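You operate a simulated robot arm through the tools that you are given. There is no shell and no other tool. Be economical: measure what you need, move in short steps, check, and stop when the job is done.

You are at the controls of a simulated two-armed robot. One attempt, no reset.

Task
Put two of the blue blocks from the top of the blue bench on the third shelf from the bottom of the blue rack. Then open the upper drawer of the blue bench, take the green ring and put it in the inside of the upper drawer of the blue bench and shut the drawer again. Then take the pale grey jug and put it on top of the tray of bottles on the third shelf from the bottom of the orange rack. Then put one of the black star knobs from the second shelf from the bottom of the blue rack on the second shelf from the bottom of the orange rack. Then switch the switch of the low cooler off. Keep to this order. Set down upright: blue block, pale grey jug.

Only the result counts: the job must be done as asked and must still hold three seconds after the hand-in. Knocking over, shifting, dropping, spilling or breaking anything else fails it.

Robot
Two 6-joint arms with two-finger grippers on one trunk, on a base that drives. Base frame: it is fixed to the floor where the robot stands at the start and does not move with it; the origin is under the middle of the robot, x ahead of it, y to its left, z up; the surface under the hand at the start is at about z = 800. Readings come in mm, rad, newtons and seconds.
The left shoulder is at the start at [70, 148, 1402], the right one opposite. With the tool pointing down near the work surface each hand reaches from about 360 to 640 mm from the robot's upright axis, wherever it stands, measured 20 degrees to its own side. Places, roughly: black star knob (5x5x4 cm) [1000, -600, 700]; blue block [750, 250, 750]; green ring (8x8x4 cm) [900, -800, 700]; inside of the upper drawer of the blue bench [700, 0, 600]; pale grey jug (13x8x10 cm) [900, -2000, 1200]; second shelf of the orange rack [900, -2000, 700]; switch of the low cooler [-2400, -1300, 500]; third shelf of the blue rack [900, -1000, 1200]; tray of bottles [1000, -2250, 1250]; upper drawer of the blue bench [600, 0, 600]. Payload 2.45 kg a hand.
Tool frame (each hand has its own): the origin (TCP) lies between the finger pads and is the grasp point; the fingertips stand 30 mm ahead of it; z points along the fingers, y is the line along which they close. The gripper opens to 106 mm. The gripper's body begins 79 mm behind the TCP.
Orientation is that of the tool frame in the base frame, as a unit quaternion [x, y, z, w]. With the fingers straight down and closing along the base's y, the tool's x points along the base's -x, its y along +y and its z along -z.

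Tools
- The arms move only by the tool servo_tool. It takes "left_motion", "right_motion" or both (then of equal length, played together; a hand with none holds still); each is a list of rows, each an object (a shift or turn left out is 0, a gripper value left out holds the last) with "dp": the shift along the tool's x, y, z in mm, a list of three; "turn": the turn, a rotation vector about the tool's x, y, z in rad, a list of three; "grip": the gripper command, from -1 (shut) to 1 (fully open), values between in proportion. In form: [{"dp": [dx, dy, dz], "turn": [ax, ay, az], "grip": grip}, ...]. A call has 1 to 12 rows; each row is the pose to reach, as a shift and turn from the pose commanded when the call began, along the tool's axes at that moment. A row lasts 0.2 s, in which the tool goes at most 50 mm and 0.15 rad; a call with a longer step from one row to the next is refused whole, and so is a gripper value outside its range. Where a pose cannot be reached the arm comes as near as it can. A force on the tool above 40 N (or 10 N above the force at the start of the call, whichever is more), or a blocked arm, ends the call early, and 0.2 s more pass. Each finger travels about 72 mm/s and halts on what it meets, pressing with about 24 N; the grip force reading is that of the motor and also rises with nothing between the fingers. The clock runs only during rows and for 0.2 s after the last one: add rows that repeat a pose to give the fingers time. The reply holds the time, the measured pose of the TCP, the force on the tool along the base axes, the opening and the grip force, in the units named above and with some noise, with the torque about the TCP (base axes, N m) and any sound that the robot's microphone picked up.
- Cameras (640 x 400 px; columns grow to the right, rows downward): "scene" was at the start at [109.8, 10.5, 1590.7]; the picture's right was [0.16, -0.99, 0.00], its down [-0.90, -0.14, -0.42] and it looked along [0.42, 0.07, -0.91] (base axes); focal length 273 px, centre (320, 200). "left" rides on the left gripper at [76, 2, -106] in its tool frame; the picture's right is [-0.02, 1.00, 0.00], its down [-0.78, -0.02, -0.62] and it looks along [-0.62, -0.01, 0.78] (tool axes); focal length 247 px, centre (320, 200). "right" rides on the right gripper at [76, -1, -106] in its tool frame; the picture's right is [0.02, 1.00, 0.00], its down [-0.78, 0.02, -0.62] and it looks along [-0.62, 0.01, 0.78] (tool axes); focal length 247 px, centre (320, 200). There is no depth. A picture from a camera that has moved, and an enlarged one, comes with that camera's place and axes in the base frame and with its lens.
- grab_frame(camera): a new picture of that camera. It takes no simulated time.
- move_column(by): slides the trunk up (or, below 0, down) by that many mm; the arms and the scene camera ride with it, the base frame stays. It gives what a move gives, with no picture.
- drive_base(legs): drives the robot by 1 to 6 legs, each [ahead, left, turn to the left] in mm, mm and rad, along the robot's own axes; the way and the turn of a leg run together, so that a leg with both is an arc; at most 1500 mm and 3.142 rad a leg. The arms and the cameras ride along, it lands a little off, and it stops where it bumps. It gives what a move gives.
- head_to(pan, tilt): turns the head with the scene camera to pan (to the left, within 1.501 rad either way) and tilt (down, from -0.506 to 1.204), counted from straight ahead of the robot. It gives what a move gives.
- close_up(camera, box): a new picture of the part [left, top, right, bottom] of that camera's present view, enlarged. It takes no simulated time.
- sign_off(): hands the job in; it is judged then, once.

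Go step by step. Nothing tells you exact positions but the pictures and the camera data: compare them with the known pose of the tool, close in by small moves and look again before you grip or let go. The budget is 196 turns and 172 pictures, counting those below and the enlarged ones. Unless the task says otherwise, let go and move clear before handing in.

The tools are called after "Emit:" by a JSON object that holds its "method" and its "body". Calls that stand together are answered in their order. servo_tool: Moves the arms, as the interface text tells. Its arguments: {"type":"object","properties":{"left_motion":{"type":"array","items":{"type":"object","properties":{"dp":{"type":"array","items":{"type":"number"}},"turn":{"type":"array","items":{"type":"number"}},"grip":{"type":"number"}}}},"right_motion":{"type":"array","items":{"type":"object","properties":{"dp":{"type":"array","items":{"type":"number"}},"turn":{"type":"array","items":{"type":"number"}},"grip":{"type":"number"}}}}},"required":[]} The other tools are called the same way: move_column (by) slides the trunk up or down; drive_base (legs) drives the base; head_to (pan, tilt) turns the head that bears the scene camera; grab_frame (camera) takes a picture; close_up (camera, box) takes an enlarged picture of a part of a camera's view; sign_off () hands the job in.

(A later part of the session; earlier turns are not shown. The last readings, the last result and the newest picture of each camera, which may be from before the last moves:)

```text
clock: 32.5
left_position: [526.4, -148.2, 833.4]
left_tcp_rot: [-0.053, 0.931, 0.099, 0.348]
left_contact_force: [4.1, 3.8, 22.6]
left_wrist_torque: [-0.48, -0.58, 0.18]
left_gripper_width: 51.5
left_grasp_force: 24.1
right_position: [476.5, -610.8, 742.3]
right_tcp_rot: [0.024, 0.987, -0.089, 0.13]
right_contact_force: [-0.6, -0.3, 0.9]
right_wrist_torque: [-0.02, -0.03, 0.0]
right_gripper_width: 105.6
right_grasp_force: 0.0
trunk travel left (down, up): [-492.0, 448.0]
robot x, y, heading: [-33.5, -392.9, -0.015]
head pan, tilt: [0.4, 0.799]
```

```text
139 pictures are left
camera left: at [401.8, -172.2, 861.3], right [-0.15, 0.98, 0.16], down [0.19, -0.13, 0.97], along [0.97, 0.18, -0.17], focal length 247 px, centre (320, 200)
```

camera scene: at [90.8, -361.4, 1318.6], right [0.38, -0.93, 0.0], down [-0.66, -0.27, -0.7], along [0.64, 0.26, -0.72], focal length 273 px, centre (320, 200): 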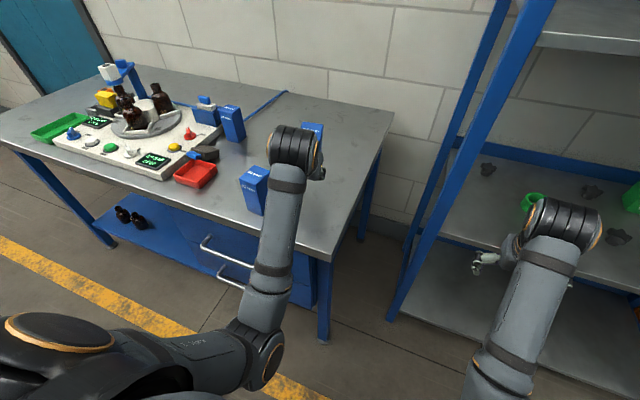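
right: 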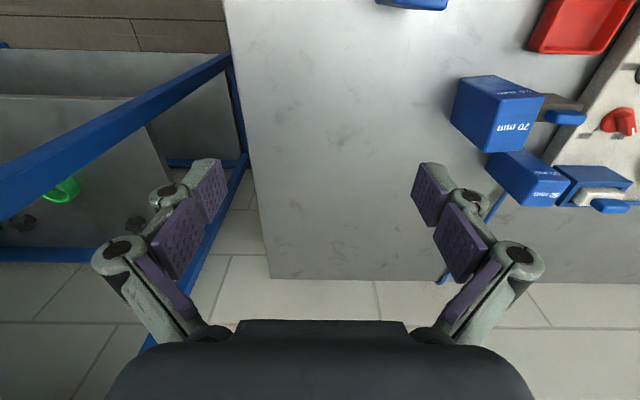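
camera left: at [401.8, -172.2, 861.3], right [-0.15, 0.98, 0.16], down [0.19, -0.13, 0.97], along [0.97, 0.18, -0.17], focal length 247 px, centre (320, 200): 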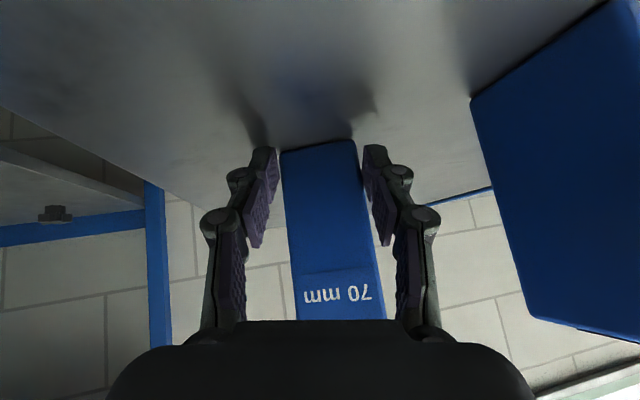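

The block stands on the bench. Release and retreat along the tool axis.

Emit:
{"method": "servo_tool", "body": {"left_motion": [{"dp": [0, 0, 0], "grip": 0.45}, {"dp": [0, 0, 0]}, {"dp": [0, 0, 0]}, {"dp": [0, 0, -25]}, {"dp": [0, 0, -50]}, {"dp": [0, 0, -80]}, {"dp": [0, 0, -110]}, {"dp": [0, 0, -110]}]}}

Emit:
{"method": "grab_frame", "body": {"camera": "left"}}

```text
clock: 34.1
left_position: [459.6, -122.1, 915.8]
left_tcp_rot: [-0.062, 0.92, 0.175, 0.345]
left_contact_force: [-0.3, -0.5, -0.7]
left_wrist_torque: [0.01, -0.02, -0.01]
left_gripper_width: 76.9
left_grasp_force: 0.1
left hand out of reach, approached as far as the arm can: row 7, 8
right_position: [477.6, -610.6, 741.1]
right_tcp_rot: [0.024, 0.987, -0.09, 0.129]
right_contact_force: [0.1, 0.1, 0.2]
right_wrist_torque: [0.0, 0.01, 0.01]
right_gripper_width: 106.0
right_grasp_force: 0.0
trunk travel left (down, up): [-492.0, 448.0]
robot x, y, heading: [-30.6, -394.2, -0.008]
head pan, tilt: [0.4, 0.799]
stopped in row 8 (left hand): the arm was blocked; the commanded pose is now the measured one
```

```text
138 pictures are left
camera left: at [337.1, -159.0, 940.3], right [-0.22, 0.93, 0.29], down [0.21, -0.25, 0.95], along [0.95, 0.27, -0.14], focal length 247 px, centre (320, 200)
```

left: 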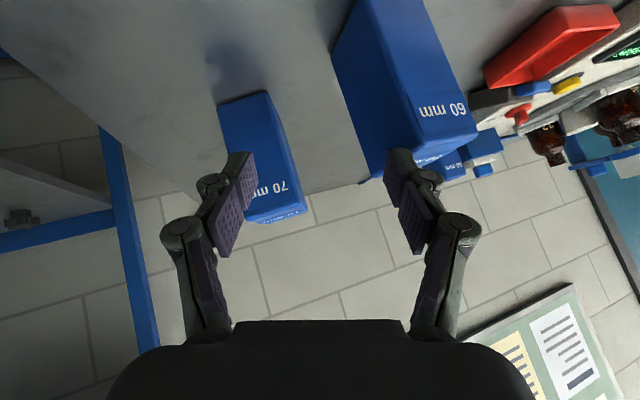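

Block placed and standing. I raise the column, then drive back and look.

Emit:
{"method": "move_column", "body": {"by": 200}}

Emit:
{"method": "drive_base", "body": {"legs": [[-300, 0, 0], [0, 300, 0]]}}

Emit:
{"method": "head_to", "body": {"pan": 0.1, "tilt": 0.75}}

Emit:
{"method": "grab_frame", "body": {"camera": "scene"}}

Emit:
{"method": "close_up", "body": {"camera": "scene", "box": [240, 120, 400, 220]}}

```text
clock: 36.3
left_position: [460.4, -122.2, 1113.8]
left_tcp_rot: [-0.063, 0.92, 0.175, 0.345]
left_contact_force: [-0.2, -0.4, 0.1]
left_wrist_torque: [0.02, 0.0, -0.01]
left_gripper_width: 77.1
left_grasp_force: 0.0
right_position: [478.9, -609.7, 940.9]
right_tcp_rot: [0.024, 0.987, -0.09, 0.129]
right_contact_force: [-1.1, -0.6, 0.4]
right_wrist_torque: [0.01, 0.03, -0.02]
right_gripper_width: 106.0
right_grasp_force: 0.0
trunk travel left (down, up): [-692.0, 248.0]
robot x, y, heading: [-35.1, -393.7, -0.012]
head pan, tilt: [0.4, 0.799]
```

```text
clock: 40.0
left_position: [166.2, 178.9, 1114.3]
left_tcp_rot: [-0.06, 0.921, 0.174, 0.345]
left_contact_force: [-1.5, 0.0, 0.3]
left_wrist_torque: [0.01, 0.0, 0.02]
left_gripper_width: 76.7
left_grasp_force: 0.1
right_position: [182.7, -309.2, 941.0]
right_tcp_rot: [0.025, 0.987, -0.089, 0.129]
right_contact_force: [0.9, 0.7, 0.1]
right_wrist_torque: [0.01, 0.01, 0.01]
right_gripper_width: 106.2
right_grasp_force: 0.0
trunk travel left (down, up): [-692.0, 248.0]
robot x, y, heading: [-331.8, -88.1, -0.012]
head pan, tilt: [0.4, 0.799]
```

```text
clock: 40.8
left_position: [165.3, 178.5, 1114.7]
left_tcp_rot: [-0.061, 0.92, 0.175, 0.345]
left_contact_force: [-0.5, 1.0, 0.4]
left_wrist_torque: [0.02, -0.03, 0.01]
left_gripper_width: 77.0
left_grasp_force: 0.0
right_position: [183.1, -310.1, 943.2]
right_tcp_rot: [0.026, 0.987, -0.09, 0.129]
right_contact_force: [-1.1, -0.1, 0.3]
right_wrist_torque: [-0.01, -0.01, 0.02]
right_gripper_width: 105.8
right_grasp_force: 0.0
trunk travel left (down, up): [-692.0, 248.0]
robot x, y, heading: [-330.0, -92.8, -0.017]
head pan, tilt: [0.099, 0.75]
```

```text
137 pictures are left
camera scene: at [-196.6, -82.0, 1435.6], right [0.09, -1.0, 0.0], down [-0.68, -0.06, -0.73], along [0.73, 0.06, -0.68], focal length 273 px, centre (320, 200)
```

scene: 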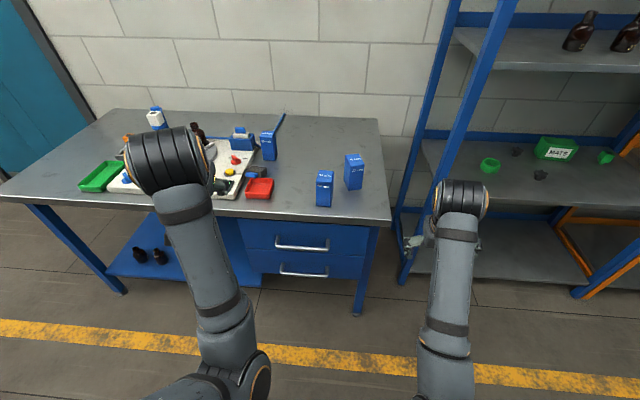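

```text
4.00 times, centred on (320, 170) of scene
camera zoom: at [-196.6, -82.0, 1435.6], right [0.09, -1.0, 0.0], down [-0.68, -0.06, -0.73], along [0.73, 0.06, -0.68], focal length 1092 px, centre (320, 320)
```

zoom: 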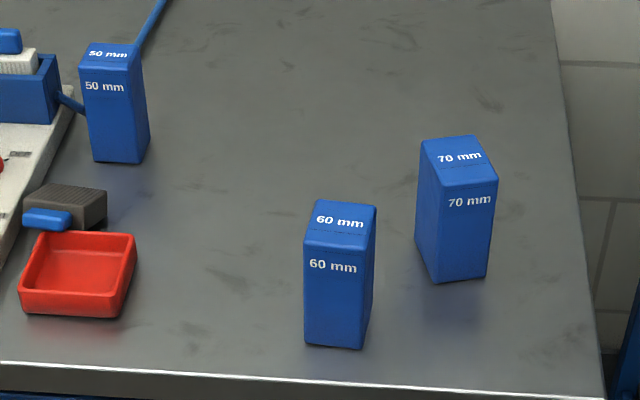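

Both blocks stand; the grey item lies tipped by the red tray. I set the right hand to a forward-pitched pose, ready to pick the 70 mm block.

Emit:
{"method": "servo_tool", "body": {"right_motion": [{"dp": [6, 7, -1], "turn": [-0.037, -0.118, 0.006], "grip": 0.6}, {"dp": [12, 15, -3], "turn": [-0.074, -0.235, 0.011]}, {"dp": [18, 22, -4], "turn": [-0.112, -0.353, 0.017]}, {"dp": [24, 29, -6], "turn": [-0.149, -0.47, 0.022]}, {"dp": [30, 36, -7], "turn": [-0.186, -0.588, 0.028]}, {"dp": [30, 36, -7], "turn": [-0.186, -0.588, 0.028]}, {"dp": [30, 36, -7], "turn": [-0.186, -0.588, 0.028]}]}}

```text
clock: 41.7
left_position: [165.7, 178.9, 1115.6]
left_tcp_rot: [-0.061, 0.92, 0.175, 0.346]
left_contact_force: [-0.4, -0.5, -0.4]
left_wrist_torque: [0.04, -0.05, 0.0]
left_gripper_width: 76.7
left_grasp_force: 0.0
right_position: [168.6, -329.4, 943.9]
right_tcp_rot: [-0.018, 0.939, -0.107, 0.327]
right_contact_force: [0.1, -0.3, -0.2]
right_wrist_torque: [-0.01, -0.01, 0.0]
right_gripper_width: 84.8
right_grasp_force: 0.2
trunk travel left (down, up): [-692.0, 248.0]
robot x, y, heading: [-329.8, -88.7, -0.02]
head pan, tilt: [0.099, 0.75]
stopped in row 4 (right hand): the arm was blocked; the commanded pose is now the measured one
```

The near side is at the elbow's limit; I extend the right hand outward and finish the orientation.

Emit:
{"method": "servo_tool", "body": {"right_motion": [{"dp": [-25, 15, 16], "turn": [0, 0, 0]}, {"dp": [-50, 30, 32], "turn": [-0.045, -0.045, 0.03]}, {"dp": [-70, 45, 45], "turn": [-0.09, -0.09, 0.06]}, {"dp": [-86, 62, 52], "turn": [-0.136, -0.134, 0.09]}, {"dp": [-86, 62, 52], "turn": [-0.181, -0.179, 0.122]}, {"dp": [-86, 62, 52], "turn": [-0.181, -0.179, 0.122]}]}}

```text
clock: 43.1
left_position: [166.9, 179.2, 1114.2]
left_tcp_rot: [-0.06, 0.92, 0.174, 0.344]
left_contact_force: [-0.1, -0.9, 0.5]
left_wrist_torque: [0.01, 0.03, 0.04]
left_gripper_width: 77.1
left_grasp_force: 0.0
right_position: [274.3, -273.1, 944.8]
right_tcp_rot: [0.0, 0.91, -0.004, 0.415]
right_contact_force: [0.3, 0.1, -0.4]
right_wrist_torque: [0.01, 0.01, 0.0]
right_gripper_width: 84.8
right_grasp_force: 0.0
trunk travel left (down, up): [-692.0, 248.0]
robot x, y, heading: [-327.9, -87.7, -0.014]
head pan, tilt: [0.099, 0.75]
```

Good pose. Drive to a pre-grasp spot facing the 70 mm block (yaw ≈0.3), lower the column, then look.

Emit:
{"method": "drive_base", "body": {"legs": [[144, -99, 0], [0, 0, 0.314]]}}

Emit:
{"method": "move_column", "body": {"by": -72}}

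Emit:
{"method": "grab_frame", "body": {"camera": "right"}}

Emit:
{"method": "grab_frame", "body": {"camera": "scene"}}

```text
clock: 45.6
left_position: [201.9, 217.3, 1114.4]
left_tcp_rot: [-0.204, 0.899, 0.227, 0.314]
left_contact_force: [0.6, 0.3, 0.1]
left_wrist_torque: [0.0, 0.01, 0.0]
left_gripper_width: 76.8
left_grasp_force: 0.0
right_position: [440.8, -181.0, 941.6]
right_tcp_rot: [-0.142, 0.9, 0.06, 0.407]
right_contact_force: [-0.5, 0.1, -0.2]
right_wrist_torque: [0.01, -0.01, 0.01]
right_gripper_width: 84.6
right_grasp_force: 0.0
trunk travel left (down, up): [-692.0, 248.0]
robot x, y, heading: [-186.0, -191.2, 0.298]
head pan, tilt: [0.099, 0.75]
```

```text
clock: 46.7
left_position: [200.7, 217.6, 1044.3]
left_tcp_rot: [-0.204, 0.899, 0.227, 0.314]
left_contact_force: [-0.4, -0.3, -0.2]
left_wrist_torque: [0.01, -0.01, -0.01]
left_gripper_width: 76.9
left_grasp_force: 0.1
right_position: [440.0, -180.9, 868.4]
right_tcp_rot: [-0.142, 0.9, 0.059, 0.407]
right_contact_force: [-0.4, 0.0, 0.3]
right_wrist_torque: [0.02, 0.01, -0.01]
right_gripper_width: 85.0
right_grasp_force: 0.1
trunk travel left (down, up): [-620.0, 320.0]
robot x, y, heading: [-187.6, -191.2, 0.301]
head pan, tilt: [0.099, 0.75]
```

```text
135 pictures are left
camera right: at [317.8, -222.6, 882.2], right [-0.32, 0.95, -0.03], down [0.04, 0.04, 1.0], along [0.95, 0.32, -0.05], focal length 247 px, centre (320, 200)
```

right: 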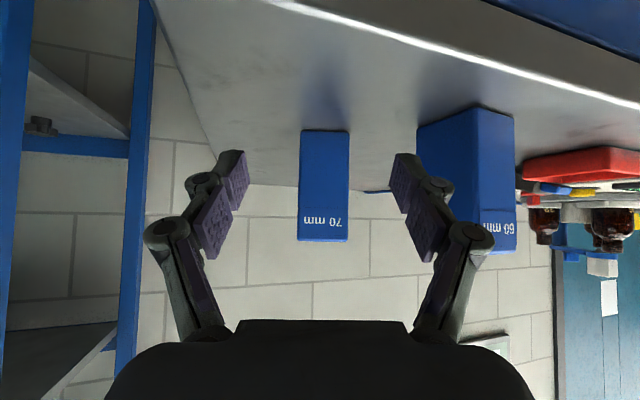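

```text
134 pictures are left
camera scene: at [-63.0, -142.7, 1363.7], right [0.39, -0.92, 0.0], down [-0.63, -0.27, -0.73], along [0.67, 0.28, -0.68], focal length 273 px, centre (320, 200)
```

scene: 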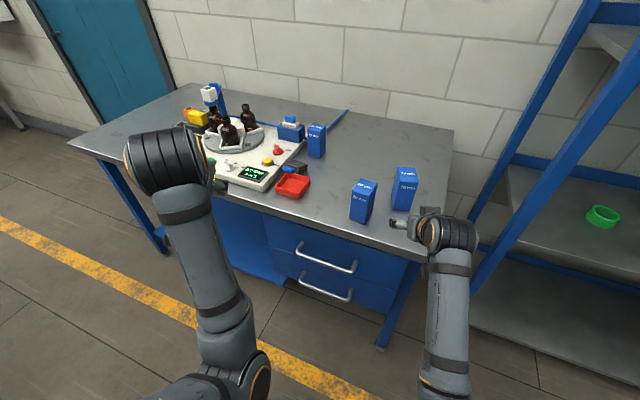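

The block is centred in the jaws, about 150 mm ahead. Drive forward and close.

Emit:
{"method": "drive_base", "body": {"legs": [[145, 0, 0]]}}

Emit:
{"method": "grab_frame", "body": {"camera": "right"}}

```text
clock: 48.0
left_position: [337.4, 260.0, 1042.6]
left_tcp_rot: [-0.205, 0.899, 0.227, 0.313]
left_contact_force: [0.4, -0.7, -0.3]
left_wrist_torque: [0.01, 0.0, 0.04]
left_gripper_width: 77.0
left_grasp_force: 0.1
right_position: [577.9, -137.6, 868.8]
right_tcp_rot: [-0.143, 0.9, 0.059, 0.407]
right_contact_force: [1.4, 0.4, -0.2]
right_wrist_torque: [0.0, -0.02, -0.06]
right_gripper_width: 84.7
right_grasp_force: 0.1
trunk travel left (down, up): [-620.0, 320.0]
robot x, y, heading: [-46.4, -146.5, 0.304]
head pan, tilt: [0.099, 0.75]
```

```text
133 pictures are left
camera right: at [454.1, -179.5, 882.1], right [-0.32, 0.95, -0.03], down [0.04, 0.04, 1.0], along [0.95, 0.32, -0.05], focal length 247 px, centre (320, 200)
```

right: 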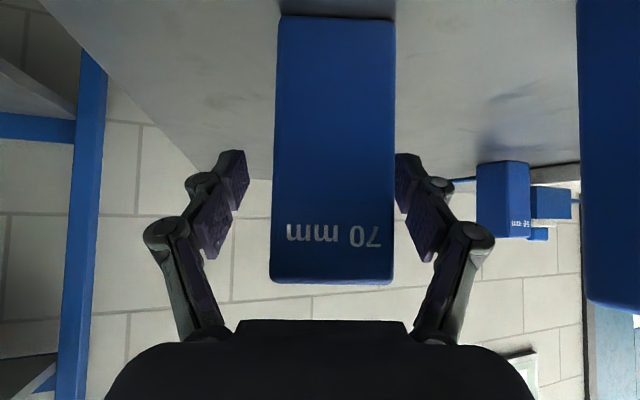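

Nudge 5 mm and grip.

Emit:
{"method": "servo_tool", "body": {"right_motion": [{"dp": [0, 5, 0]}, {"dp": [0, 5, 0], "grip": -1}, {"dp": [0, 5, 0]}, {"dp": [0, 5, 0]}, {"dp": [0, 5, 0]}]}}

Emit:
{"method": "move_column", "body": {"by": 30}}

Emit:
{"method": "grab_frame", "body": {"camera": "right"}}

```text
clock: 49.2
left_position: [336.6, 259.6, 1042.5]
left_tcp_rot: [-0.204, 0.899, 0.227, 0.314]
left_contact_force: [0.0, 0.6, 0.6]
left_wrist_torque: [0.01, 0.01, 0.0]
left_gripper_width: 76.8
left_grasp_force: 0.0
right_position: [578.2, -141.4, 868.3]
right_tcp_rot: [-0.145, 0.899, 0.05, 0.41]
right_contact_force: [3.6, 1.9, 7.7]
right_wrist_torque: [0.27, -0.03, -0.09]
right_gripper_width: 50.7
right_grasp_force: 23.8
trunk travel left (down, up): [-620.0, 320.0]
robot x, y, heading: [-54.3, -145.6, 0.298]
head pan, tilt: [0.099, 0.75]
```

```text
clock: 50.0
left_position: [337.3, 260.3, 1072.5]
left_tcp_rot: [-0.204, 0.899, 0.227, 0.314]
left_contact_force: [0.1, 1.0, 0.3]
left_wrist_torque: [0.0, 0.02, 0.02]
left_gripper_width: 76.8
left_grasp_force: 0.0
right_position: [577.7, -140.8, 895.5]
right_tcp_rot: [-0.145, 0.9, 0.049, 0.408]
right_contact_force: [1.0, 0.3, -3.5]
right_wrist_torque: [0.01, 0.01, 0.03]
right_gripper_width: 49.6
right_grasp_force: 24.1
trunk travel left (down, up): [-650.0, 290.0]
robot x, y, heading: [-48.2, -146.9, 0.301]
head pan, tilt: [0.099, 0.75]
```

```text
132 pictures are left
camera right: at [454.7, -181.9, 910.3], right [-0.31, 0.95, -0.05], down [0.04, 0.06, 1.0], along [0.95, 0.31, -0.05], focal length 247 px, centre (320, 200)
```

right: 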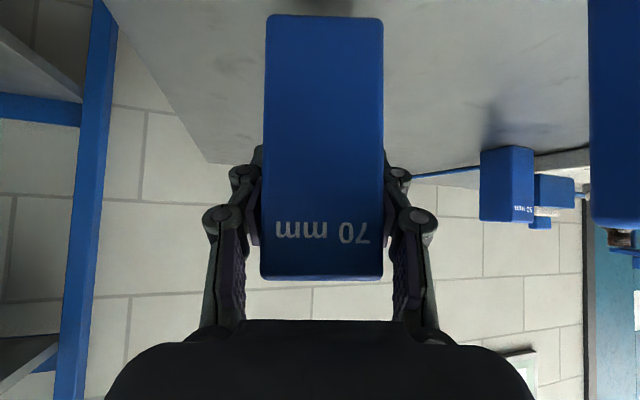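

Held firmly, bottom about 68 mm below the TCP. I back off, turn to face the rack and raise.

Emit:
{"method": "drive_base", "body": {"legs": [[-250, 0, 0], [0, 0, -0.301], [0, -202, 0], [120, 0, 0]]}}

Emit:
{"method": "move_column", "body": {"by": 289}}

Emit:
{"method": "head_to", "body": {"pan": -0.3, "tilt": 0.45}}

Emit:
{"method": "grab_frame", "body": {"camera": "scene"}}

Emit:
{"method": "grab_frame", "body": {"camera": "right"}}

```text
clock: 54.8
left_position: [325.0, -153.5, 1073.0]
left_tcp_rot: [-0.062, 0.92, 0.176, 0.344]
left_contact_force: [0.5, 0.4, -1.5]
left_wrist_torque: [-0.01, 0.01, 0.01]
left_gripper_width: 76.7
left_grasp_force: 0.1
right_position: [432.8, -608.7, 898.2]
right_tcp_rot: [-0.004, 0.911, -0.015, 0.411]
right_contact_force: [-0.7, 0.3, -2.6]
right_wrist_torque: [0.02, 0.0, 0.02]
right_gripper_width: 49.6
right_grasp_force: 24.1
trunk travel left (down, up): [-650.0, 290.0]
robot x, y, heading: [-169.0, -424.2, -0.014]
head pan, tilt: [0.099, 0.75]
```

```text
clock: 57.7
left_position: [326.0, -153.4, 1362.1]
left_tcp_rot: [-0.062, 0.92, 0.175, 0.344]
left_contact_force: [0.4, -0.6, 0.5]
left_wrist_torque: [-0.03, 0.01, 0.03]
left_gripper_width: 76.7
left_grasp_force: 0.0
right_position: [433.1, -608.9, 1186.4]
right_tcp_rot: [-0.005, 0.911, -0.015, 0.412]
right_contact_force: [0.7, 0.0, -2.5]
right_wrist_torque: [0.02, 0.02, 0.0]
right_gripper_width: 49.4
right_grasp_force: 24.4
trunk travel left (down, up): [-939.0, 1.0]
robot x, y, heading: [-167.7, -423.7, -0.01]
head pan, tilt: [0.099, 0.75]
```

```text
clock: 58.6
left_position: [325.7, -152.5, 1360.6]
left_tcp_rot: [-0.063, 0.92, 0.176, 0.345]
left_contact_force: [0.2, -0.3, -0.1]
left_wrist_torque: [-0.01, -0.04, 0.0]
left_gripper_width: 77.1
left_grasp_force: 0.1
right_position: [433.2, -610.6, 1186.2]
right_tcp_rot: [-0.004, 0.911, -0.016, 0.411]
right_contact_force: [0.6, -0.5, -2.5]
right_wrist_torque: [0.01, 0.01, 0.01]
right_gripper_width: 49.7
right_grasp_force: 24.3
trunk travel left (down, up): [-939.0, 1.0]
robot x, y, heading: [-166.8, -421.3, -0.008]
head pan, tilt: [-0.3, 0.45]
```

```text
131 pictures are left
camera scene: at [-30.4, -451.3, 1709.0], right [-0.3, -0.95, 0.0], down [-0.42, 0.13, -0.9], along [0.86, -0.27, -0.44], focal length 273 px, centre (320, 200)
```

scene: 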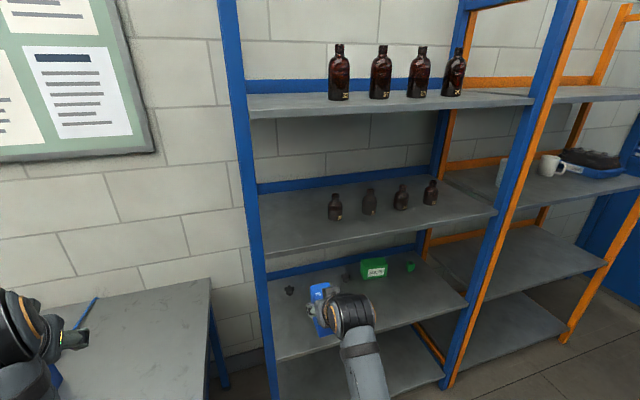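

```text
130 pictures are left
camera right: at [302.7, -611.0, 1200.1], right [-0.01, 1.0, -0.05], down [0.05, 0.05, 1.0], along [1.0, 0.01, -0.05], focal length 247 px, centre (320, 200)
```

right: 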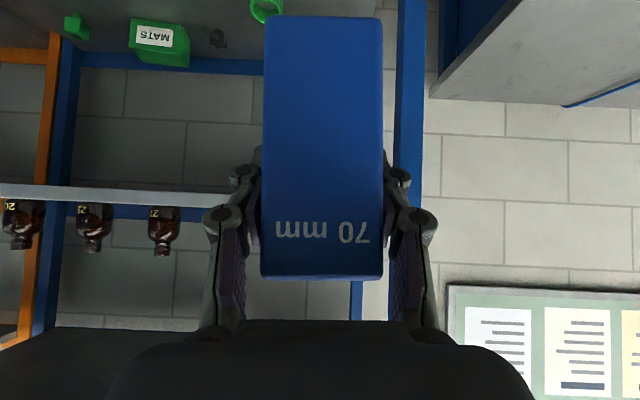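

Shelf 3 top is near z=1200, its front edge near x=655, left post inner side y≈-500, first bottle near (800,-778). I lift/extend the arm so the block clears the shelf.

Emit:
{"method": "servo_tool", "body": {"right_motion": [{"dp": [-30, 0, -15]}, {"dp": [-65, 0, -20]}, {"dp": [-100, 0, -10]}, {"dp": [-130, 0, 0]}, {"dp": [-144, 0, 6]}, {"dp": [-144, 0, 6]}]}}

Emit:
{"method": "drive_base", "body": {"legs": [[150, -25, 0]]}}

Emit:
{"method": "grab_frame", "body": {"camera": "scene"}}

Emit:
{"method": "grab_frame", "body": {"camera": "right"}}

```text
clock: 60.0
left_position: [325.7, -153.5, 1362.3]
left_tcp_rot: [-0.062, 0.92, 0.176, 0.344]
left_contact_force: [-0.1, 0.2, 0.1]
left_wrist_torque: [-0.02, 0.0, 0.0]
left_gripper_width: 76.8
left_grasp_force: 0.1
right_position: [532.1, -606.1, 1290.0]
right_tcp_rot: [-0.004, 0.911, -0.015, 0.412]
right_contact_force: [0.0, 0.2, -2.5]
right_wrist_torque: [0.01, -0.02, 0.0]
right_gripper_width: 49.4
right_grasp_force: 24.0
trunk travel left (down, up): [-939.0, 1.0]
robot x, y, heading: [-170.1, -423.6, -0.007]
head pan, tilt: [-0.3, 0.45]
```

```text
clock: 61.4
left_position: [470.8, -178.6, 1362.6]
left_tcp_rot: [-0.064, 0.919, 0.176, 0.346]
left_contact_force: [-0.3, -0.3, 0.2]
left_wrist_torque: [0.0, -0.02, -0.04]
left_gripper_width: 76.8
left_grasp_force: 0.1
right_position: [678.5, -633.4, 1292.7]
right_tcp_rot: [-0.003, 0.911, -0.016, 0.412]
right_contact_force: [-0.2, -0.1, -3.5]
right_wrist_torque: [0.0, 0.01, -0.02]
right_gripper_width: 49.5
right_grasp_force: 24.1
trunk travel left (down, up): [-939.0, 1.0]
robot x, y, heading: [-19.8, -450.0, -0.007]
head pan, tilt: [-0.3, 0.45]
```

```text
129 pictures are left
camera scene: at [114.0, -477.2, 1709.4], right [-0.3, -0.95, 0.0], down [-0.41, 0.13, -0.9], along [0.86, -0.27, -0.43], focal length 273 px, centre (320, 200)
```

scene: 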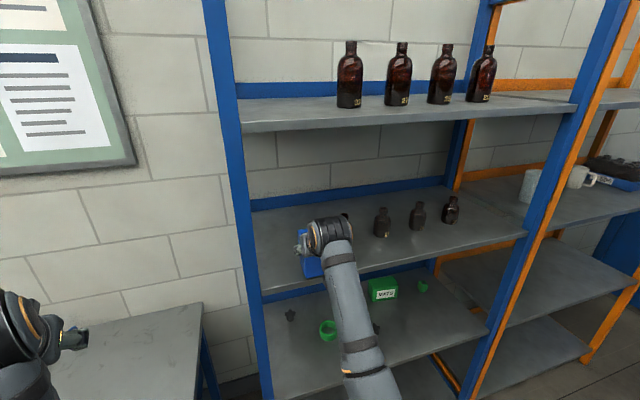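

```text
128 pictures are left
camera right: at [547.2, -633.3, 1305.5], right [-0.01, 1.0, -0.05], down [0.05, 0.05, 1.0], along [1.0, 0.01, -0.05], focal length 247 px, centre (320, 200)
```

right: 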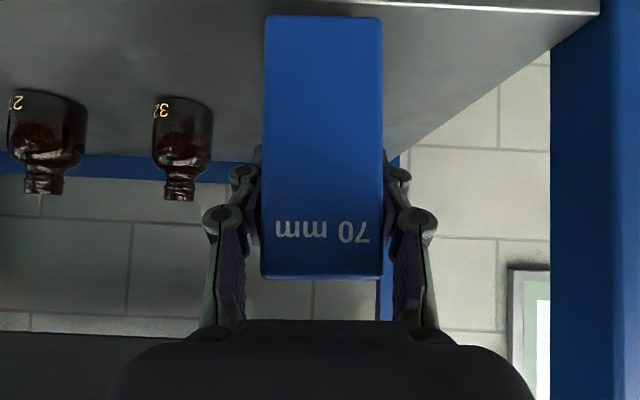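

Clear. Drive 165 mm forward, then lower in steps.

Emit:
{"method": "drive_base", "body": {"legs": [[165, 0, 0]]}}

Emit:
{"method": "move_column", "body": {"by": -14}}

Emit:
{"method": "grab_frame", "body": {"camera": "right"}}

Emit:
{"method": "grab_frame", "body": {"camera": "scene"}}

```text
clock: 62.8
left_position: [634.4, -179.9, 1364.1]
left_tcp_rot: [-0.064, 0.919, 0.176, 0.346]
left_contact_force: [-1.4, 0.1, 0.4]
left_wrist_torque: [-0.01, -0.01, 0.03]
left_gripper_width: 76.7
left_grasp_force: 0.1
right_position: [841.6, -633.2, 1292.7]
right_tcp_rot: [-0.005, 0.911, -0.014, 0.412]
right_contact_force: [0.2, 0.5, -2.7]
right_wrist_torque: [0.0, 0.0, 0.0]
right_gripper_width: 49.5
right_grasp_force: 24.1
trunk travel left (down, up): [-939.0, 1.0]
robot x, y, heading: [144.5, -447.5, -0.004]
head pan, tilt: [-0.3, 0.45]
```

```text
clock: 63.4
left_position: [636.7, -179.0, 1348.7]
left_tcp_rot: [-0.065, 0.919, 0.177, 0.345]
left_contact_force: [-0.4, 0.4, 0.3]
left_wrist_torque: [0.01, -0.01, 0.0]
left_gripper_width: 76.8
left_grasp_force: 0.0
right_position: [844.0, -631.8, 1276.3]
right_tcp_rot: [-0.006, 0.911, -0.014, 0.412]
right_contact_force: [-0.2, -0.5, -2.2]
right_wrist_torque: [0.03, -0.01, -0.02]
right_gripper_width: 49.5
right_grasp_force: 24.5
trunk travel left (down, up): [-925.0, 15.0]
robot x, y, heading: [144.0, -452.7, -0.009]
head pan, tilt: [-0.3, 0.45]
```

```text
127 pictures are left
camera right: at [714.1, -633.7, 1290.4], right [-0.01, 1.0, -0.05], down [0.05, 0.05, 1.0], along [1.0, 0.01, -0.05], focal length 247 px, centre (320, 200)
```

right: 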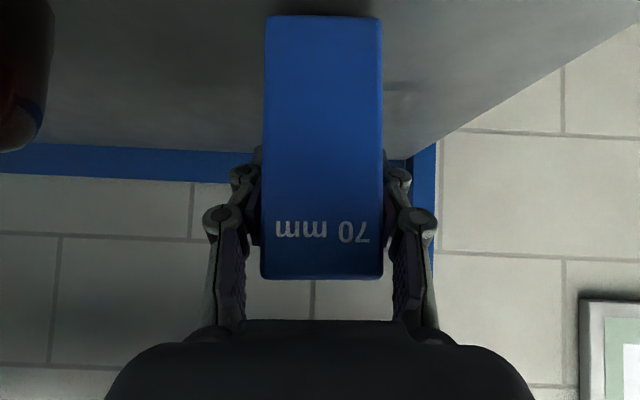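

```text
126 pictures are left
camera scene: at [281.2, -478.9, 1695.1], right [-0.3, -0.95, 0.0], down [-0.41, 0.13, -0.9], along [0.86, -0.27, -0.43], focal length 273 px, centre (320, 200)
```

scene: 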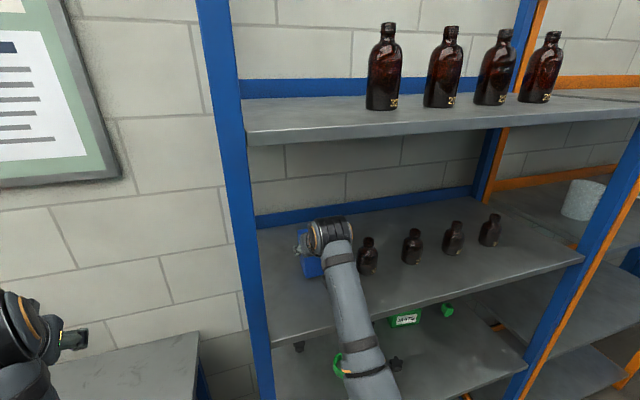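

Emit:
{"method": "move_column", "body": {"by": -4}}

Emit:
{"method": "move_column", "body": {"by": -3}}

Emit:
{"method": "move_column", "body": {"by": -3}}

```text
clock: 64.0
left_position: [637.7, -179.7, 1343.5]
left_tcp_rot: [-0.063, 0.92, 0.176, 0.344]
left_contact_force: [-0.1, 0.5, 0.3]
left_wrist_torque: [-0.02, 0.03, 0.02]
left_gripper_width: 76.7
left_grasp_force: 0.1
right_position: [845.4, -632.3, 1272.0]
right_tcp_rot: [-0.004, 0.911, -0.015, 0.412]
right_contact_force: [0.2, 0.2, -3.4]
right_wrist_torque: [0.01, 0.04, 0.02]
right_gripper_width: 49.7
right_grasp_force: 23.9
trunk travel left (down, up): [-921.0, 19.0]
robot x, y, heading: [147.8, -450.4, -0.005]
head pan, tilt: [-0.3, 0.45]
```

```text
clock: 64.5
left_position: [637.8, -181.2, 1342.2]
left_tcp_rot: [-0.064, 0.92, 0.176, 0.345]
left_contact_force: [0.0, -0.1, 0.3]
left_wrist_torque: [-0.01, -0.01, 0.01]
left_gripper_width: 76.9
left_grasp_force: 0.1
right_position: [844.4, -632.9, 1271.3]
right_tcp_rot: [-0.005, 0.911, -0.014, 0.413]
right_contact_force: [0.3, 0.3, 2.4]
right_wrist_torque: [0.09, 0.14, 0.03]
right_gripper_width: 49.9
right_grasp_force: 24.2
trunk travel left (down, up): [-918.0, 22.0]
robot x, y, heading: [141.5, -452.7, -0.009]
head pan, tilt: [-0.3, 0.45]
```

```text
clock: 65.0
left_position: [636.2, -179.1, 1338.4]
left_tcp_rot: [-0.064, 0.92, 0.175, 0.346]
left_contact_force: [-0.4, -0.7, -0.5]
left_wrist_torque: [0.0, -0.01, 0.0]
left_gripper_width: 76.7
left_grasp_force: 0.1
right_position: [845.2, -633.3, 1269.4]
right_tcp_rot: [-0.005, 0.91, -0.014, 0.415]
right_contact_force: [6.9, -1.3, 15.9]
right_wrist_torque: [0.28, -0.26, -0.11]
right_gripper_width: 49.6
right_grasp_force: 23.5
trunk travel left (down, up): [-915.0, 25.0]
robot x, y, heading: [144.5, -451.5, -0.004]
head pan, tilt: [-0.3, 0.45]
```

Contact. Release and drive straight back.

Emit:
{"method": "servo_tool", "body": {"right_motion": [{"dp": [0, 0, 0], "grip": 0.5}, {"dp": [0, 0, 0]}, {"dp": [0, 0, 0]}]}}

Emit:
{"method": "drive_base", "body": {"legs": [[-230, 0, 0]]}}

Emit:
{"method": "grab_frame", "body": {"camera": "right"}}

Emit:
{"method": "grab_frame", "body": {"camera": "scene"}}

```text
clock: 65.8
left_position: [637.3, -180.3, 1337.3]
left_tcp_rot: [-0.065, 0.919, 0.177, 0.345]
left_contact_force: [-0.2, -0.4, 0.0]
left_wrist_torque: [-0.02, 0.0, 0.01]
left_gripper_width: 76.9
left_grasp_force: 0.2
right_position: [844.7, -632.6, 1266.8]
right_tcp_rot: [-0.005, 0.911, -0.014, 0.412]
right_contact_force: [-0.6, 0.2, -0.3]
right_wrist_torque: [-0.03, 0.02, 0.02]
right_gripper_width: 79.4
right_grasp_force: 0.1
trunk travel left (down, up): [-915.0, 25.0]
robot x, y, heading: [143.2, -454.8, -0.007]
head pan, tilt: [-0.3, 0.45]
```

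```text
clock: 67.5
left_position: [413.6, -179.5, 1336.2]
left_tcp_rot: [-0.062, 0.92, 0.175, 0.344]
left_contact_force: [0.7, -0.5, -1.0]
left_wrist_torque: [0.02, 0.03, -0.03]
left_gripper_width: 77.0
left_grasp_force: 0.1
right_position: [620.3, -631.3, 1264.7]
right_tcp_rot: [-0.004, 0.912, -0.015, 0.411]
right_contact_force: [0.0, 1.1, -0.7]
right_wrist_torque: [0.03, -0.03, -0.01]
right_gripper_width: 79.7
right_grasp_force: 0.2
trunk travel left (down, up): [-915.0, 25.0]
robot x, y, heading: [-82.6, -450.1, -0.008]
head pan, tilt: [-0.3, 0.45]
```

```text
125 pictures are left
camera right: at [489.9, -633.1, 1278.4], right [-0.01, 1.0, -0.05], down [0.05, 0.05, 1.0], along [1.0, 0.01, -0.06], focal length 247 px, centre (320, 200)
```

right: 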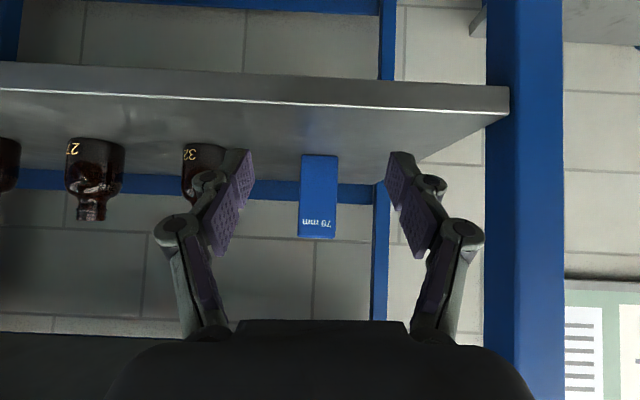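

```text
124 pictures are left
camera scene: at [58.7, -477.2, 1684.6], right [-0.3, -0.95, 0.0], down [-0.42, 0.13, -0.9], along [0.86, -0.27, -0.44], focal length 273 px, centre (320, 200)
```

scene: 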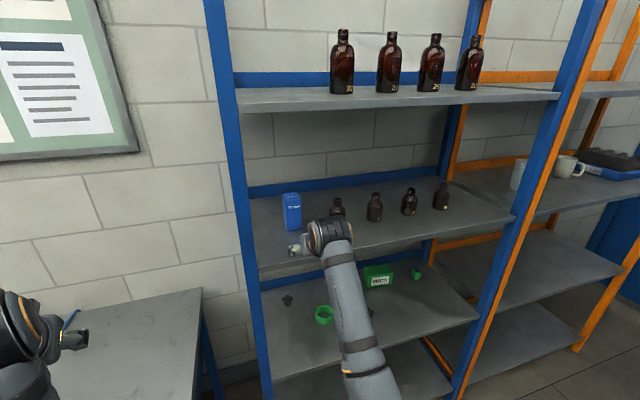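

Block 1 stands upright on shelf 3. Now for the 60 mm block: drive to its pre-grasp and lower.

Emit:
{"method": "drive_base", "body": {"legs": [[-280, 0, 0], [0, 634, 0], [0, 0, -0.062]]}}

Emit:
{"method": "move_column", "body": {"by": -397}}

Emit:
{"method": "grab_frame", "body": {"camera": "right"}}

```text
clock: 73.0
left_position: [158.1, 413.6, 1338.6]
left_tcp_rot: [-0.033, 0.921, 0.164, 0.351]
left_contact_force: [-0.4, 0.2, -0.9]
left_wrist_torque: [0.0, 0.02, 0.04]
left_gripper_width: 76.6
left_grasp_force: 0.1
right_position: [333.6, -51.6, 1266.8]
right_tcp_rot: [0.026, 0.911, -0.03, 0.411]
right_contact_force: [0.0, -0.1, -0.1]
right_wrist_torque: [0.0, 0.03, -0.02]
right_gripper_width: 79.5
right_grasp_force: 0.0
trunk travel left (down, up): [-915.0, 25.0]
robot x, y, heading: [-353.1, 173.8, -0.079]
head pan, tilt: [-0.3, 0.45]
```

```text
clock: 76.8
left_position: [157.9, 411.8, 941.8]
left_tcp_rot: [-0.032, 0.921, 0.164, 0.351]
left_contact_force: [-0.1, 0.8, 0.3]
left_wrist_torque: [0.0, 0.0, -0.03]
left_gripper_width: 76.8
left_grasp_force: 0.1
right_position: [333.4, -53.0, 869.3]
right_tcp_rot: [0.026, 0.911, -0.028, 0.411]
right_contact_force: [0.1, -0.4, 0.8]
right_wrist_torque: [0.01, 0.0, 0.01]
right_gripper_width: 79.4
right_grasp_force: 0.1
trunk travel left (down, up): [-518.0, 422.0]
robot x, y, heading: [-353.9, 171.0, -0.079]
head pan, tilt: [-0.3, 0.45]
```

```text
123 pictures are left
camera right: at [203.3, -45.8, 883.2], right [0.06, 1.0, -0.05], down [0.05, 0.04, 1.0], along [1.0, -0.06, -0.05], focal length 247 px, centre (320, 200)
```

right: 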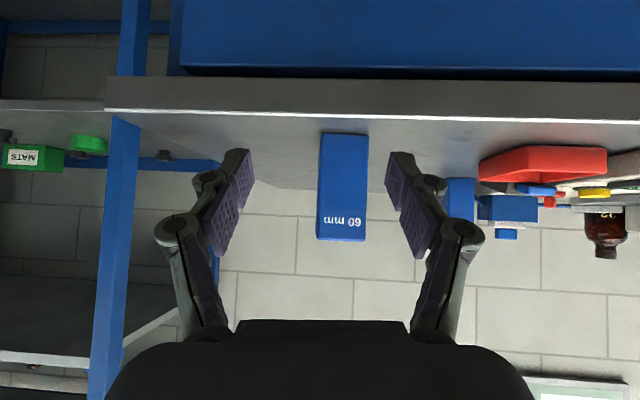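

Block is 22 mm to the left and ~150 mm ahead. Drive there in two steps.

Emit:
{"method": "drive_base", "body": {"legs": [[0, 22, 0], [60, 0, 0]]}}

Emit:
{"method": "grab_frame", "body": {"camera": "right"}}

```text
clock: 78.2
left_position: [219.5, 430.7, 940.9]
left_tcp_rot: [-0.031, 0.922, 0.163, 0.35]
left_contact_force: [0.1, -0.8, 0.1]
left_wrist_torque: [-0.01, 0.02, 0.0]
left_gripper_width: 76.6
left_grasp_force: 0.1
right_position: [395.0, -35.2, 868.9]
right_tcp_rot: [0.025, 0.911, -0.028, 0.41]
right_contact_force: [0.9, -0.3, 0.3]
right_wrist_torque: [-0.03, 0.01, -0.05]
right_gripper_width: 79.2
right_grasp_force: 0.1
trunk travel left (down, up): [-518.0, 422.0]
robot x, y, heading: [-289.5, 188.7, -0.076]
head pan, tilt: [-0.3, 0.45]
```

```text
122 pictures are left
camera right: at [265.4, -28.2, 882.3], right [0.06, 1.0, -0.05], down [0.06, 0.04, 1.0], along [1.0, -0.06, -0.05], focal length 247 px, centre (320, 200)
```

right: 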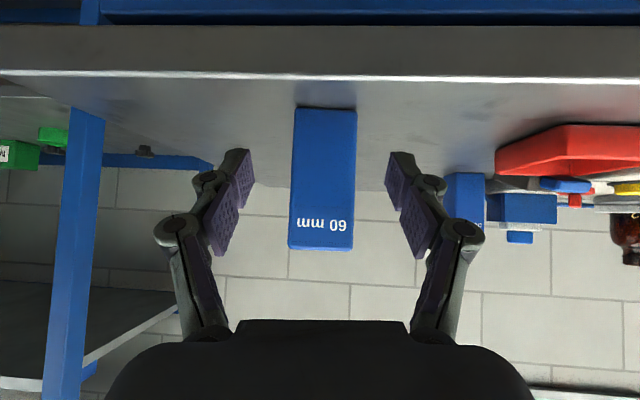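

Emit:
{"method": "drive_base", "body": {"legs": [[87, 0, 0]]}}

Emit:
{"method": "grab_frame", "body": {"camera": "right"}}

```text
clock: 79.3
left_position: [306.5, 422.9, 940.1]
left_tcp_rot: [-0.033, 0.921, 0.165, 0.351]
left_contact_force: [0.5, -0.6, -0.8]
left_wrist_torque: [0.0, 0.0, 0.0]
left_gripper_width: 76.7
left_grasp_force: 0.0
right_position: [479.4, -42.8, 868.7]
right_tcp_rot: [0.027, 0.911, -0.029, 0.41]
right_contact_force: [0.2, 0.9, -0.2]
right_wrist_torque: [0.01, -0.01, 0.0]
right_gripper_width: 79.5
right_grasp_force: 0.2
trunk travel left (down, up): [-518.0, 422.0]
robot x, y, heading: [-202.4, 182.8, -0.077]
head pan, tilt: [-0.3, 0.45]
```

```text
121 pictures are left
camera right: at [350.6, -35.5, 882.5], right [0.06, 1.0, -0.05], down [0.06, 0.04, 1.0], along [1.0, -0.06, -0.05], focal length 247 px, centre (320, 200)
```

right: 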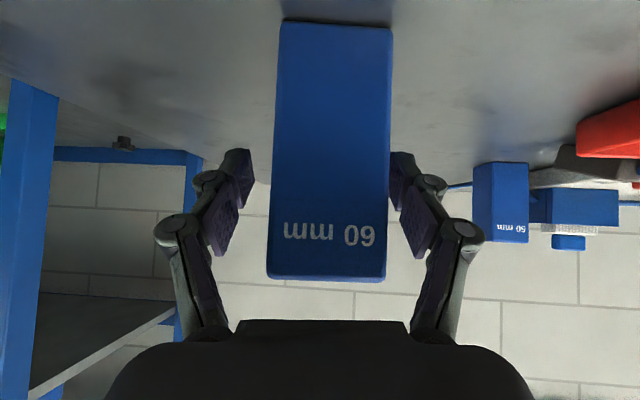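

Emit:
{"method": "servo_tool", "body": {"right_motion": [{"dp": [0, 4, 0]}, {"dp": [0, 4, 0], "grip": -1}, {"dp": [0, 4, 0]}, {"dp": [0, 4, 0]}, {"dp": [0, 4, 0]}]}}

Emit:
{"method": "move_column", "body": {"by": 60}}

Emit:
{"method": "grab_frame", "body": {"camera": "right"}}

```text
clock: 80.5
left_position: [304.7, 422.6, 940.9]
left_tcp_rot: [-0.032, 0.921, 0.165, 0.351]
left_contact_force: [-0.4, -0.9, 0.0]
left_wrist_torque: [0.01, -0.02, -0.01]
left_gripper_width: 77.0
left_grasp_force: 0.1
right_position: [479.6, -39.6, 869.0]
right_tcp_rot: [0.027, 0.911, -0.029, 0.41]
right_contact_force: [0.1, -0.4, 0.2]
right_wrist_torque: [0.08, -0.02, -0.03]
right_gripper_width: 49.9
right_grasp_force: 24.2
trunk travel left (down, up): [-518.0, 422.0]
robot x, y, heading: [-207.5, 186.1, -0.078]
head pan, tilt: [-0.3, 0.45]
```

```text
clock: 81.5
left_position: [304.8, 422.9, 1001.1]
left_tcp_rot: [-0.032, 0.921, 0.166, 0.351]
left_contact_force: [0.0, -0.3, 0.8]
left_wrist_torque: [-0.02, 0.0, -0.01]
left_gripper_width: 77.0
left_grasp_force: 0.0
right_position: [481.0, -40.2, 929.9]
right_tcp_rot: [0.027, 0.911, -0.029, 0.411]
right_contact_force: [0.6, 1.1, -2.5]
right_wrist_torque: [0.02, -0.02, -0.02]
right_gripper_width: 49.5
right_grasp_force: 24.0
trunk travel left (down, up): [-578.0, 362.0]
robot x, y, heading: [-207.0, 185.4, -0.076]
head pan, tilt: [-0.3, 0.45]
```

```text
120 pictures are left
camera right: at [350.9, -31.7, 942.4], right [0.06, 1.0, -0.05], down [0.06, 0.04, 1.0], along [1.0, -0.06, -0.05], focal length 247 px, centre (320, 200)
```

right: 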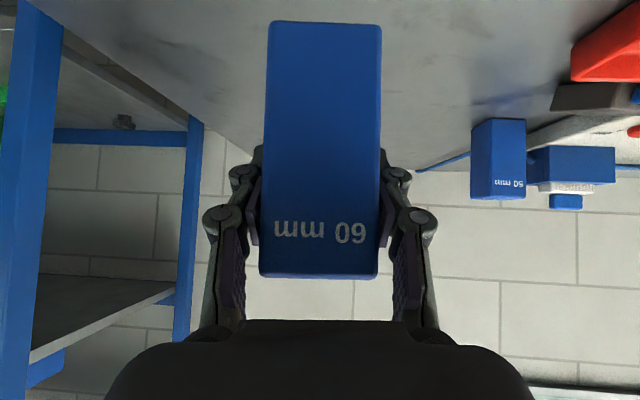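

Held. Raise fully and drive over to the rack.

Emit:
{"method": "drive_base", "body": {"legs": [[-150, 0, 0], [0, 0, 0.074]]}}

Emit:
{"method": "move_column", "body": {"by": 360}}

Emit:
{"method": "drive_base", "body": {"legs": [[0, -650, 0], [230, 0, 0]]}}

Emit:
{"method": "grab_frame", "body": {"camera": "right"}}

```text
clock: 83.3
left_position: [135.9, 471.6, 1000.7]
left_tcp_rot: [-0.067, 0.92, 0.178, 0.344]
left_contact_force: [0.5, -0.6, -0.9]
left_wrist_torque: [0.0, -0.01, -0.01]
left_gripper_width: 77.0
left_grasp_force: 0.0
right_position: [345.3, 23.9, 929.7]
right_tcp_rot: [-0.008, 0.911, -0.013, 0.411]
right_contact_force: [0.2, 0.5, -2.3]
right_wrist_torque: [0.0, 0.0, -0.03]
right_gripper_width: 49.5
right_grasp_force: 23.7
trunk travel left (down, up): [-578.0, 362.0]
robot x, y, heading: [-356.1, 193.9, 0.003]
head pan, tilt: [-0.3, 0.45]
```

```text
clock: 86.8
left_position: [135.9, 472.0, 1361.0]
left_tcp_rot: [-0.067, 0.919, 0.179, 0.344]
left_contact_force: [-0.8, -0.1, -0.2]
left_wrist_torque: [0.0, -0.02, 0.08]
left_gripper_width: 76.6
left_grasp_force: 0.0
right_position: [346.2, 23.7, 1287.8]
right_tcp_rot: [-0.008, 0.912, -0.013, 0.411]
right_contact_force: [-1.0, -0.2, -1.7]
right_wrist_torque: [-0.02, -0.04, -0.03]
right_gripper_width: 49.4
right_grasp_force: 24.2
trunk travel left (down, up): [-938.0, 2.0]
robot x, y, heading: [-356.5, 195.8, 0.001]
head pan, tilt: [-0.3, 0.45]
```

```text
clock: 91.8
left_position: [361.8, -178.0, 1362.4]
left_tcp_rot: [-0.069, 0.919, 0.178, 0.345]
left_contact_force: [-0.3, 0.0, -0.1]
left_wrist_torque: [-0.02, 0.0, -0.04]
left_gripper_width: 77.0
left_grasp_force: 0.0
right_position: [571.8, -624.9, 1291.0]
right_tcp_rot: [-0.009, 0.911, -0.012, 0.412]
right_contact_force: [-1.1, 0.0, -1.6]
right_wrist_torque: [0.01, 0.01, -0.03]
right_gripper_width: 49.3
right_grasp_force: 23.8
trunk travel left (down, up): [-938.0, 2.0]
robot x, y, heading: [-126.8, -449.7, 0.001]
head pan, tilt: [-0.3, 0.45]
```

```text
119 pictures are left
camera right: at [442.7, -626.9, 1304.5], right [-0.02, 1.0, -0.05], down [0.05, 0.05, 1.0], along [1.0, 0.02, -0.05], focal length 247 px, centre (320, 200)
```

right: 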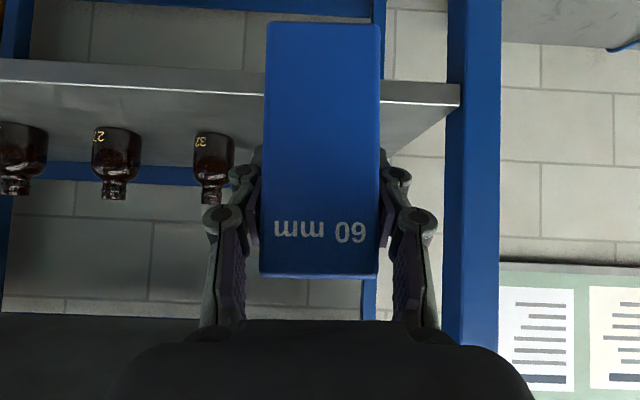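

Emit:
{"method": "drive_base", "body": {"legs": [[163, 0, 0]]}}

Emit:
{"method": "grab_frame", "body": {"camera": "scene"}}

Emit:
{"method": "move_column", "body": {"by": -16}}

Emit:
{"method": "move_column", "body": {"by": -4}}

Emit:
{"method": "move_column", "body": {"by": -3}}

```text
clock: 93.2
left_position: [519.9, -175.1, 1362.5]
left_tcp_rot: [-0.069, 0.919, 0.178, 0.346]
left_contact_force: [-0.3, 0.3, 0.8]
left_wrist_torque: [-0.02, 0.0, -0.01]
left_gripper_width: 76.7
left_grasp_force: 0.1
right_position: [733.2, -621.7, 1290.7]
right_tcp_rot: [-0.011, 0.911, -0.011, 0.412]
right_contact_force: [-1.2, 0.1, -2.3]
right_wrist_torque: [-0.02, -0.01, 0.0]
right_gripper_width: 49.6
right_grasp_force: 24.2
trunk travel left (down, up): [-938.0, 2.0]
robot x, y, heading: [35.1, -449.8, 0.004]
head pan, tilt: [-0.3, 0.45]
```

```text
118 pictures are left
camera scene: at [167.8, -479.3, 1708.5], right [-0.29, -0.96, 0.0], down [-0.41, 0.13, -0.9], along [0.86, -0.26, -0.43], focal length 273 px, centre (320, 200)
```

scene: 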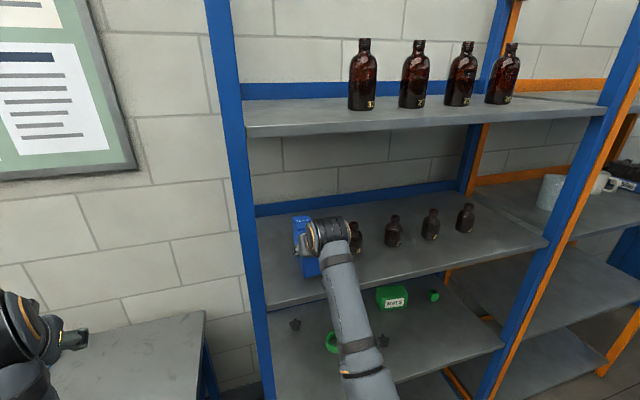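

```text
clock: 93.8
left_position: [522.7, -176.8, 1346.0]
left_tcp_rot: [-0.069, 0.919, 0.179, 0.345]
left_contact_force: [-0.2, -0.1, -0.3]
left_wrist_torque: [0.0, -0.01, -0.05]
left_gripper_width: 76.8
left_grasp_force: 0.1
right_position: [735.1, -622.9, 1274.2]
right_tcp_rot: [-0.011, 0.911, -0.011, 0.412]
right_contact_force: [-0.9, 0.5, -2.9]
right_wrist_torque: [0.02, -0.02, -0.03]
right_gripper_width: 49.5
right_grasp_force: 24.4
trunk travel left (down, up): [-922.0, 18.0]
robot x, y, heading: [33.5, -455.3, 0.005]
head pan, tilt: [-0.3, 0.45]
```

```text
clock: 94.4
left_position: [522.4, -175.0, 1340.4]
left_tcp_rot: [-0.07, 0.919, 0.179, 0.344]
left_contact_force: [0.6, -0.6, 0.5]
left_wrist_torque: [-0.03, 0.02, -0.02]
left_gripper_width: 76.8
left_grasp_force: 0.0
right_position: [737.0, -621.8, 1270.4]
right_tcp_rot: [-0.01, 0.911, -0.012, 0.413]
right_contact_force: [0.2, 0.0, 3.7]
right_wrist_torque: [0.14, 0.17, -0.02]
right_gripper_width: 49.4
right_grasp_force: 24.0
trunk travel left (down, up): [-918.0, 22.0]
robot x, y, heading: [34.9, -455.8, 0.005]
head pan, tilt: [-0.3, 0.45]
```

```text
clock: 94.9
left_position: [522.1, -175.1, 1338.0]
left_tcp_rot: [-0.069, 0.919, 0.179, 0.344]
left_contact_force: [0.7, -0.1, -0.7]
left_wrist_torque: [-0.02, 0.01, -0.03]
left_gripper_width: 76.8
left_grasp_force: 0.1
right_position: [736.1, -622.2, 1268.4]
right_tcp_rot: [-0.01, 0.91, -0.012, 0.415]
right_contact_force: [4.9, -1.4, 15.2]
right_wrist_torque: [0.3, -0.19, -0.1]
right_gripper_width: 49.8
right_grasp_force: 23.7
trunk travel left (down, up): [-915.0, 25.0]
robot x, y, heading: [35.0, -454.7, 0.007]
head pan, tilt: [-0.3, 0.45]
```

Contact; release and back out.

Emit:
{"method": "servo_tool", "body": {"right_motion": [{"dp": [0, 0, 0], "grip": 0.5}, {"dp": [0, 0, 0]}, {"dp": [0, 0, 0]}]}}

Emit:
{"method": "drive_base", "body": {"legs": [[-230, 0, 0]]}}

Emit:
{"method": "grab_frame", "body": {"camera": "scene"}}

```text
clock: 95.7
left_position: [523.5, -177.4, 1338.2]
left_tcp_rot: [-0.07, 0.919, 0.179, 0.344]
left_contact_force: [-0.5, 0.2, 0.6]
left_wrist_torque: [0.0, 0.03, 0.03]
left_gripper_width: 76.4
left_grasp_force: 0.0
right_position: [735.9, -621.9, 1265.9]
right_tcp_rot: [-0.01, 0.911, -0.012, 0.411]
right_contact_force: [-0.2, -0.3, 0.6]
right_wrist_torque: [0.02, 0.06, 0.01]
right_gripper_width: 79.4
right_grasp_force: 0.1
trunk travel left (down, up): [-915.0, 25.0]
robot x, y, heading: [35.9, -450.4, 0.009]
head pan, tilt: [-0.3, 0.45]
```

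```text
clock: 97.4
left_position: [299.8, -178.9, 1336.9]
left_tcp_rot: [-0.067, 0.92, 0.178, 0.343]
left_contact_force: [0.2, 0.4, 0.1]
left_wrist_torque: [0.03, 0.03, 0.0]
left_gripper_width: 76.9
left_grasp_force: 0.1
right_position: [510.1, -624.8, 1264.5]
right_tcp_rot: [-0.008, 0.912, -0.014, 0.41]
right_contact_force: [0.0, -0.7, -0.5]
right_wrist_torque: [-0.02, 0.03, 0.02]
right_gripper_width: 79.5
right_grasp_force: 0.1
trunk travel left (down, up): [-915.0, 25.0]
robot x, y, heading: [-197.2, -454.9, 0.003]
head pan, tilt: [-0.3, 0.45]
```

```text
117 pictures are left
camera scene: at [-52.5, -480.3, 1684.6], right [-0.29, -0.96, 0.0], down [-0.42, 0.13, -0.9], along [0.86, -0.26, -0.44], focal length 273 px, centre (320, 200)
```

scene: 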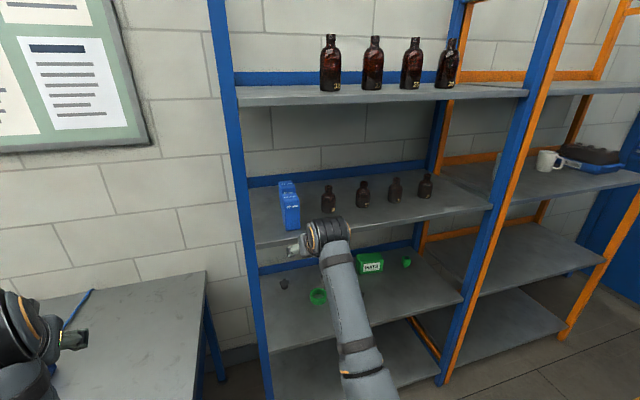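

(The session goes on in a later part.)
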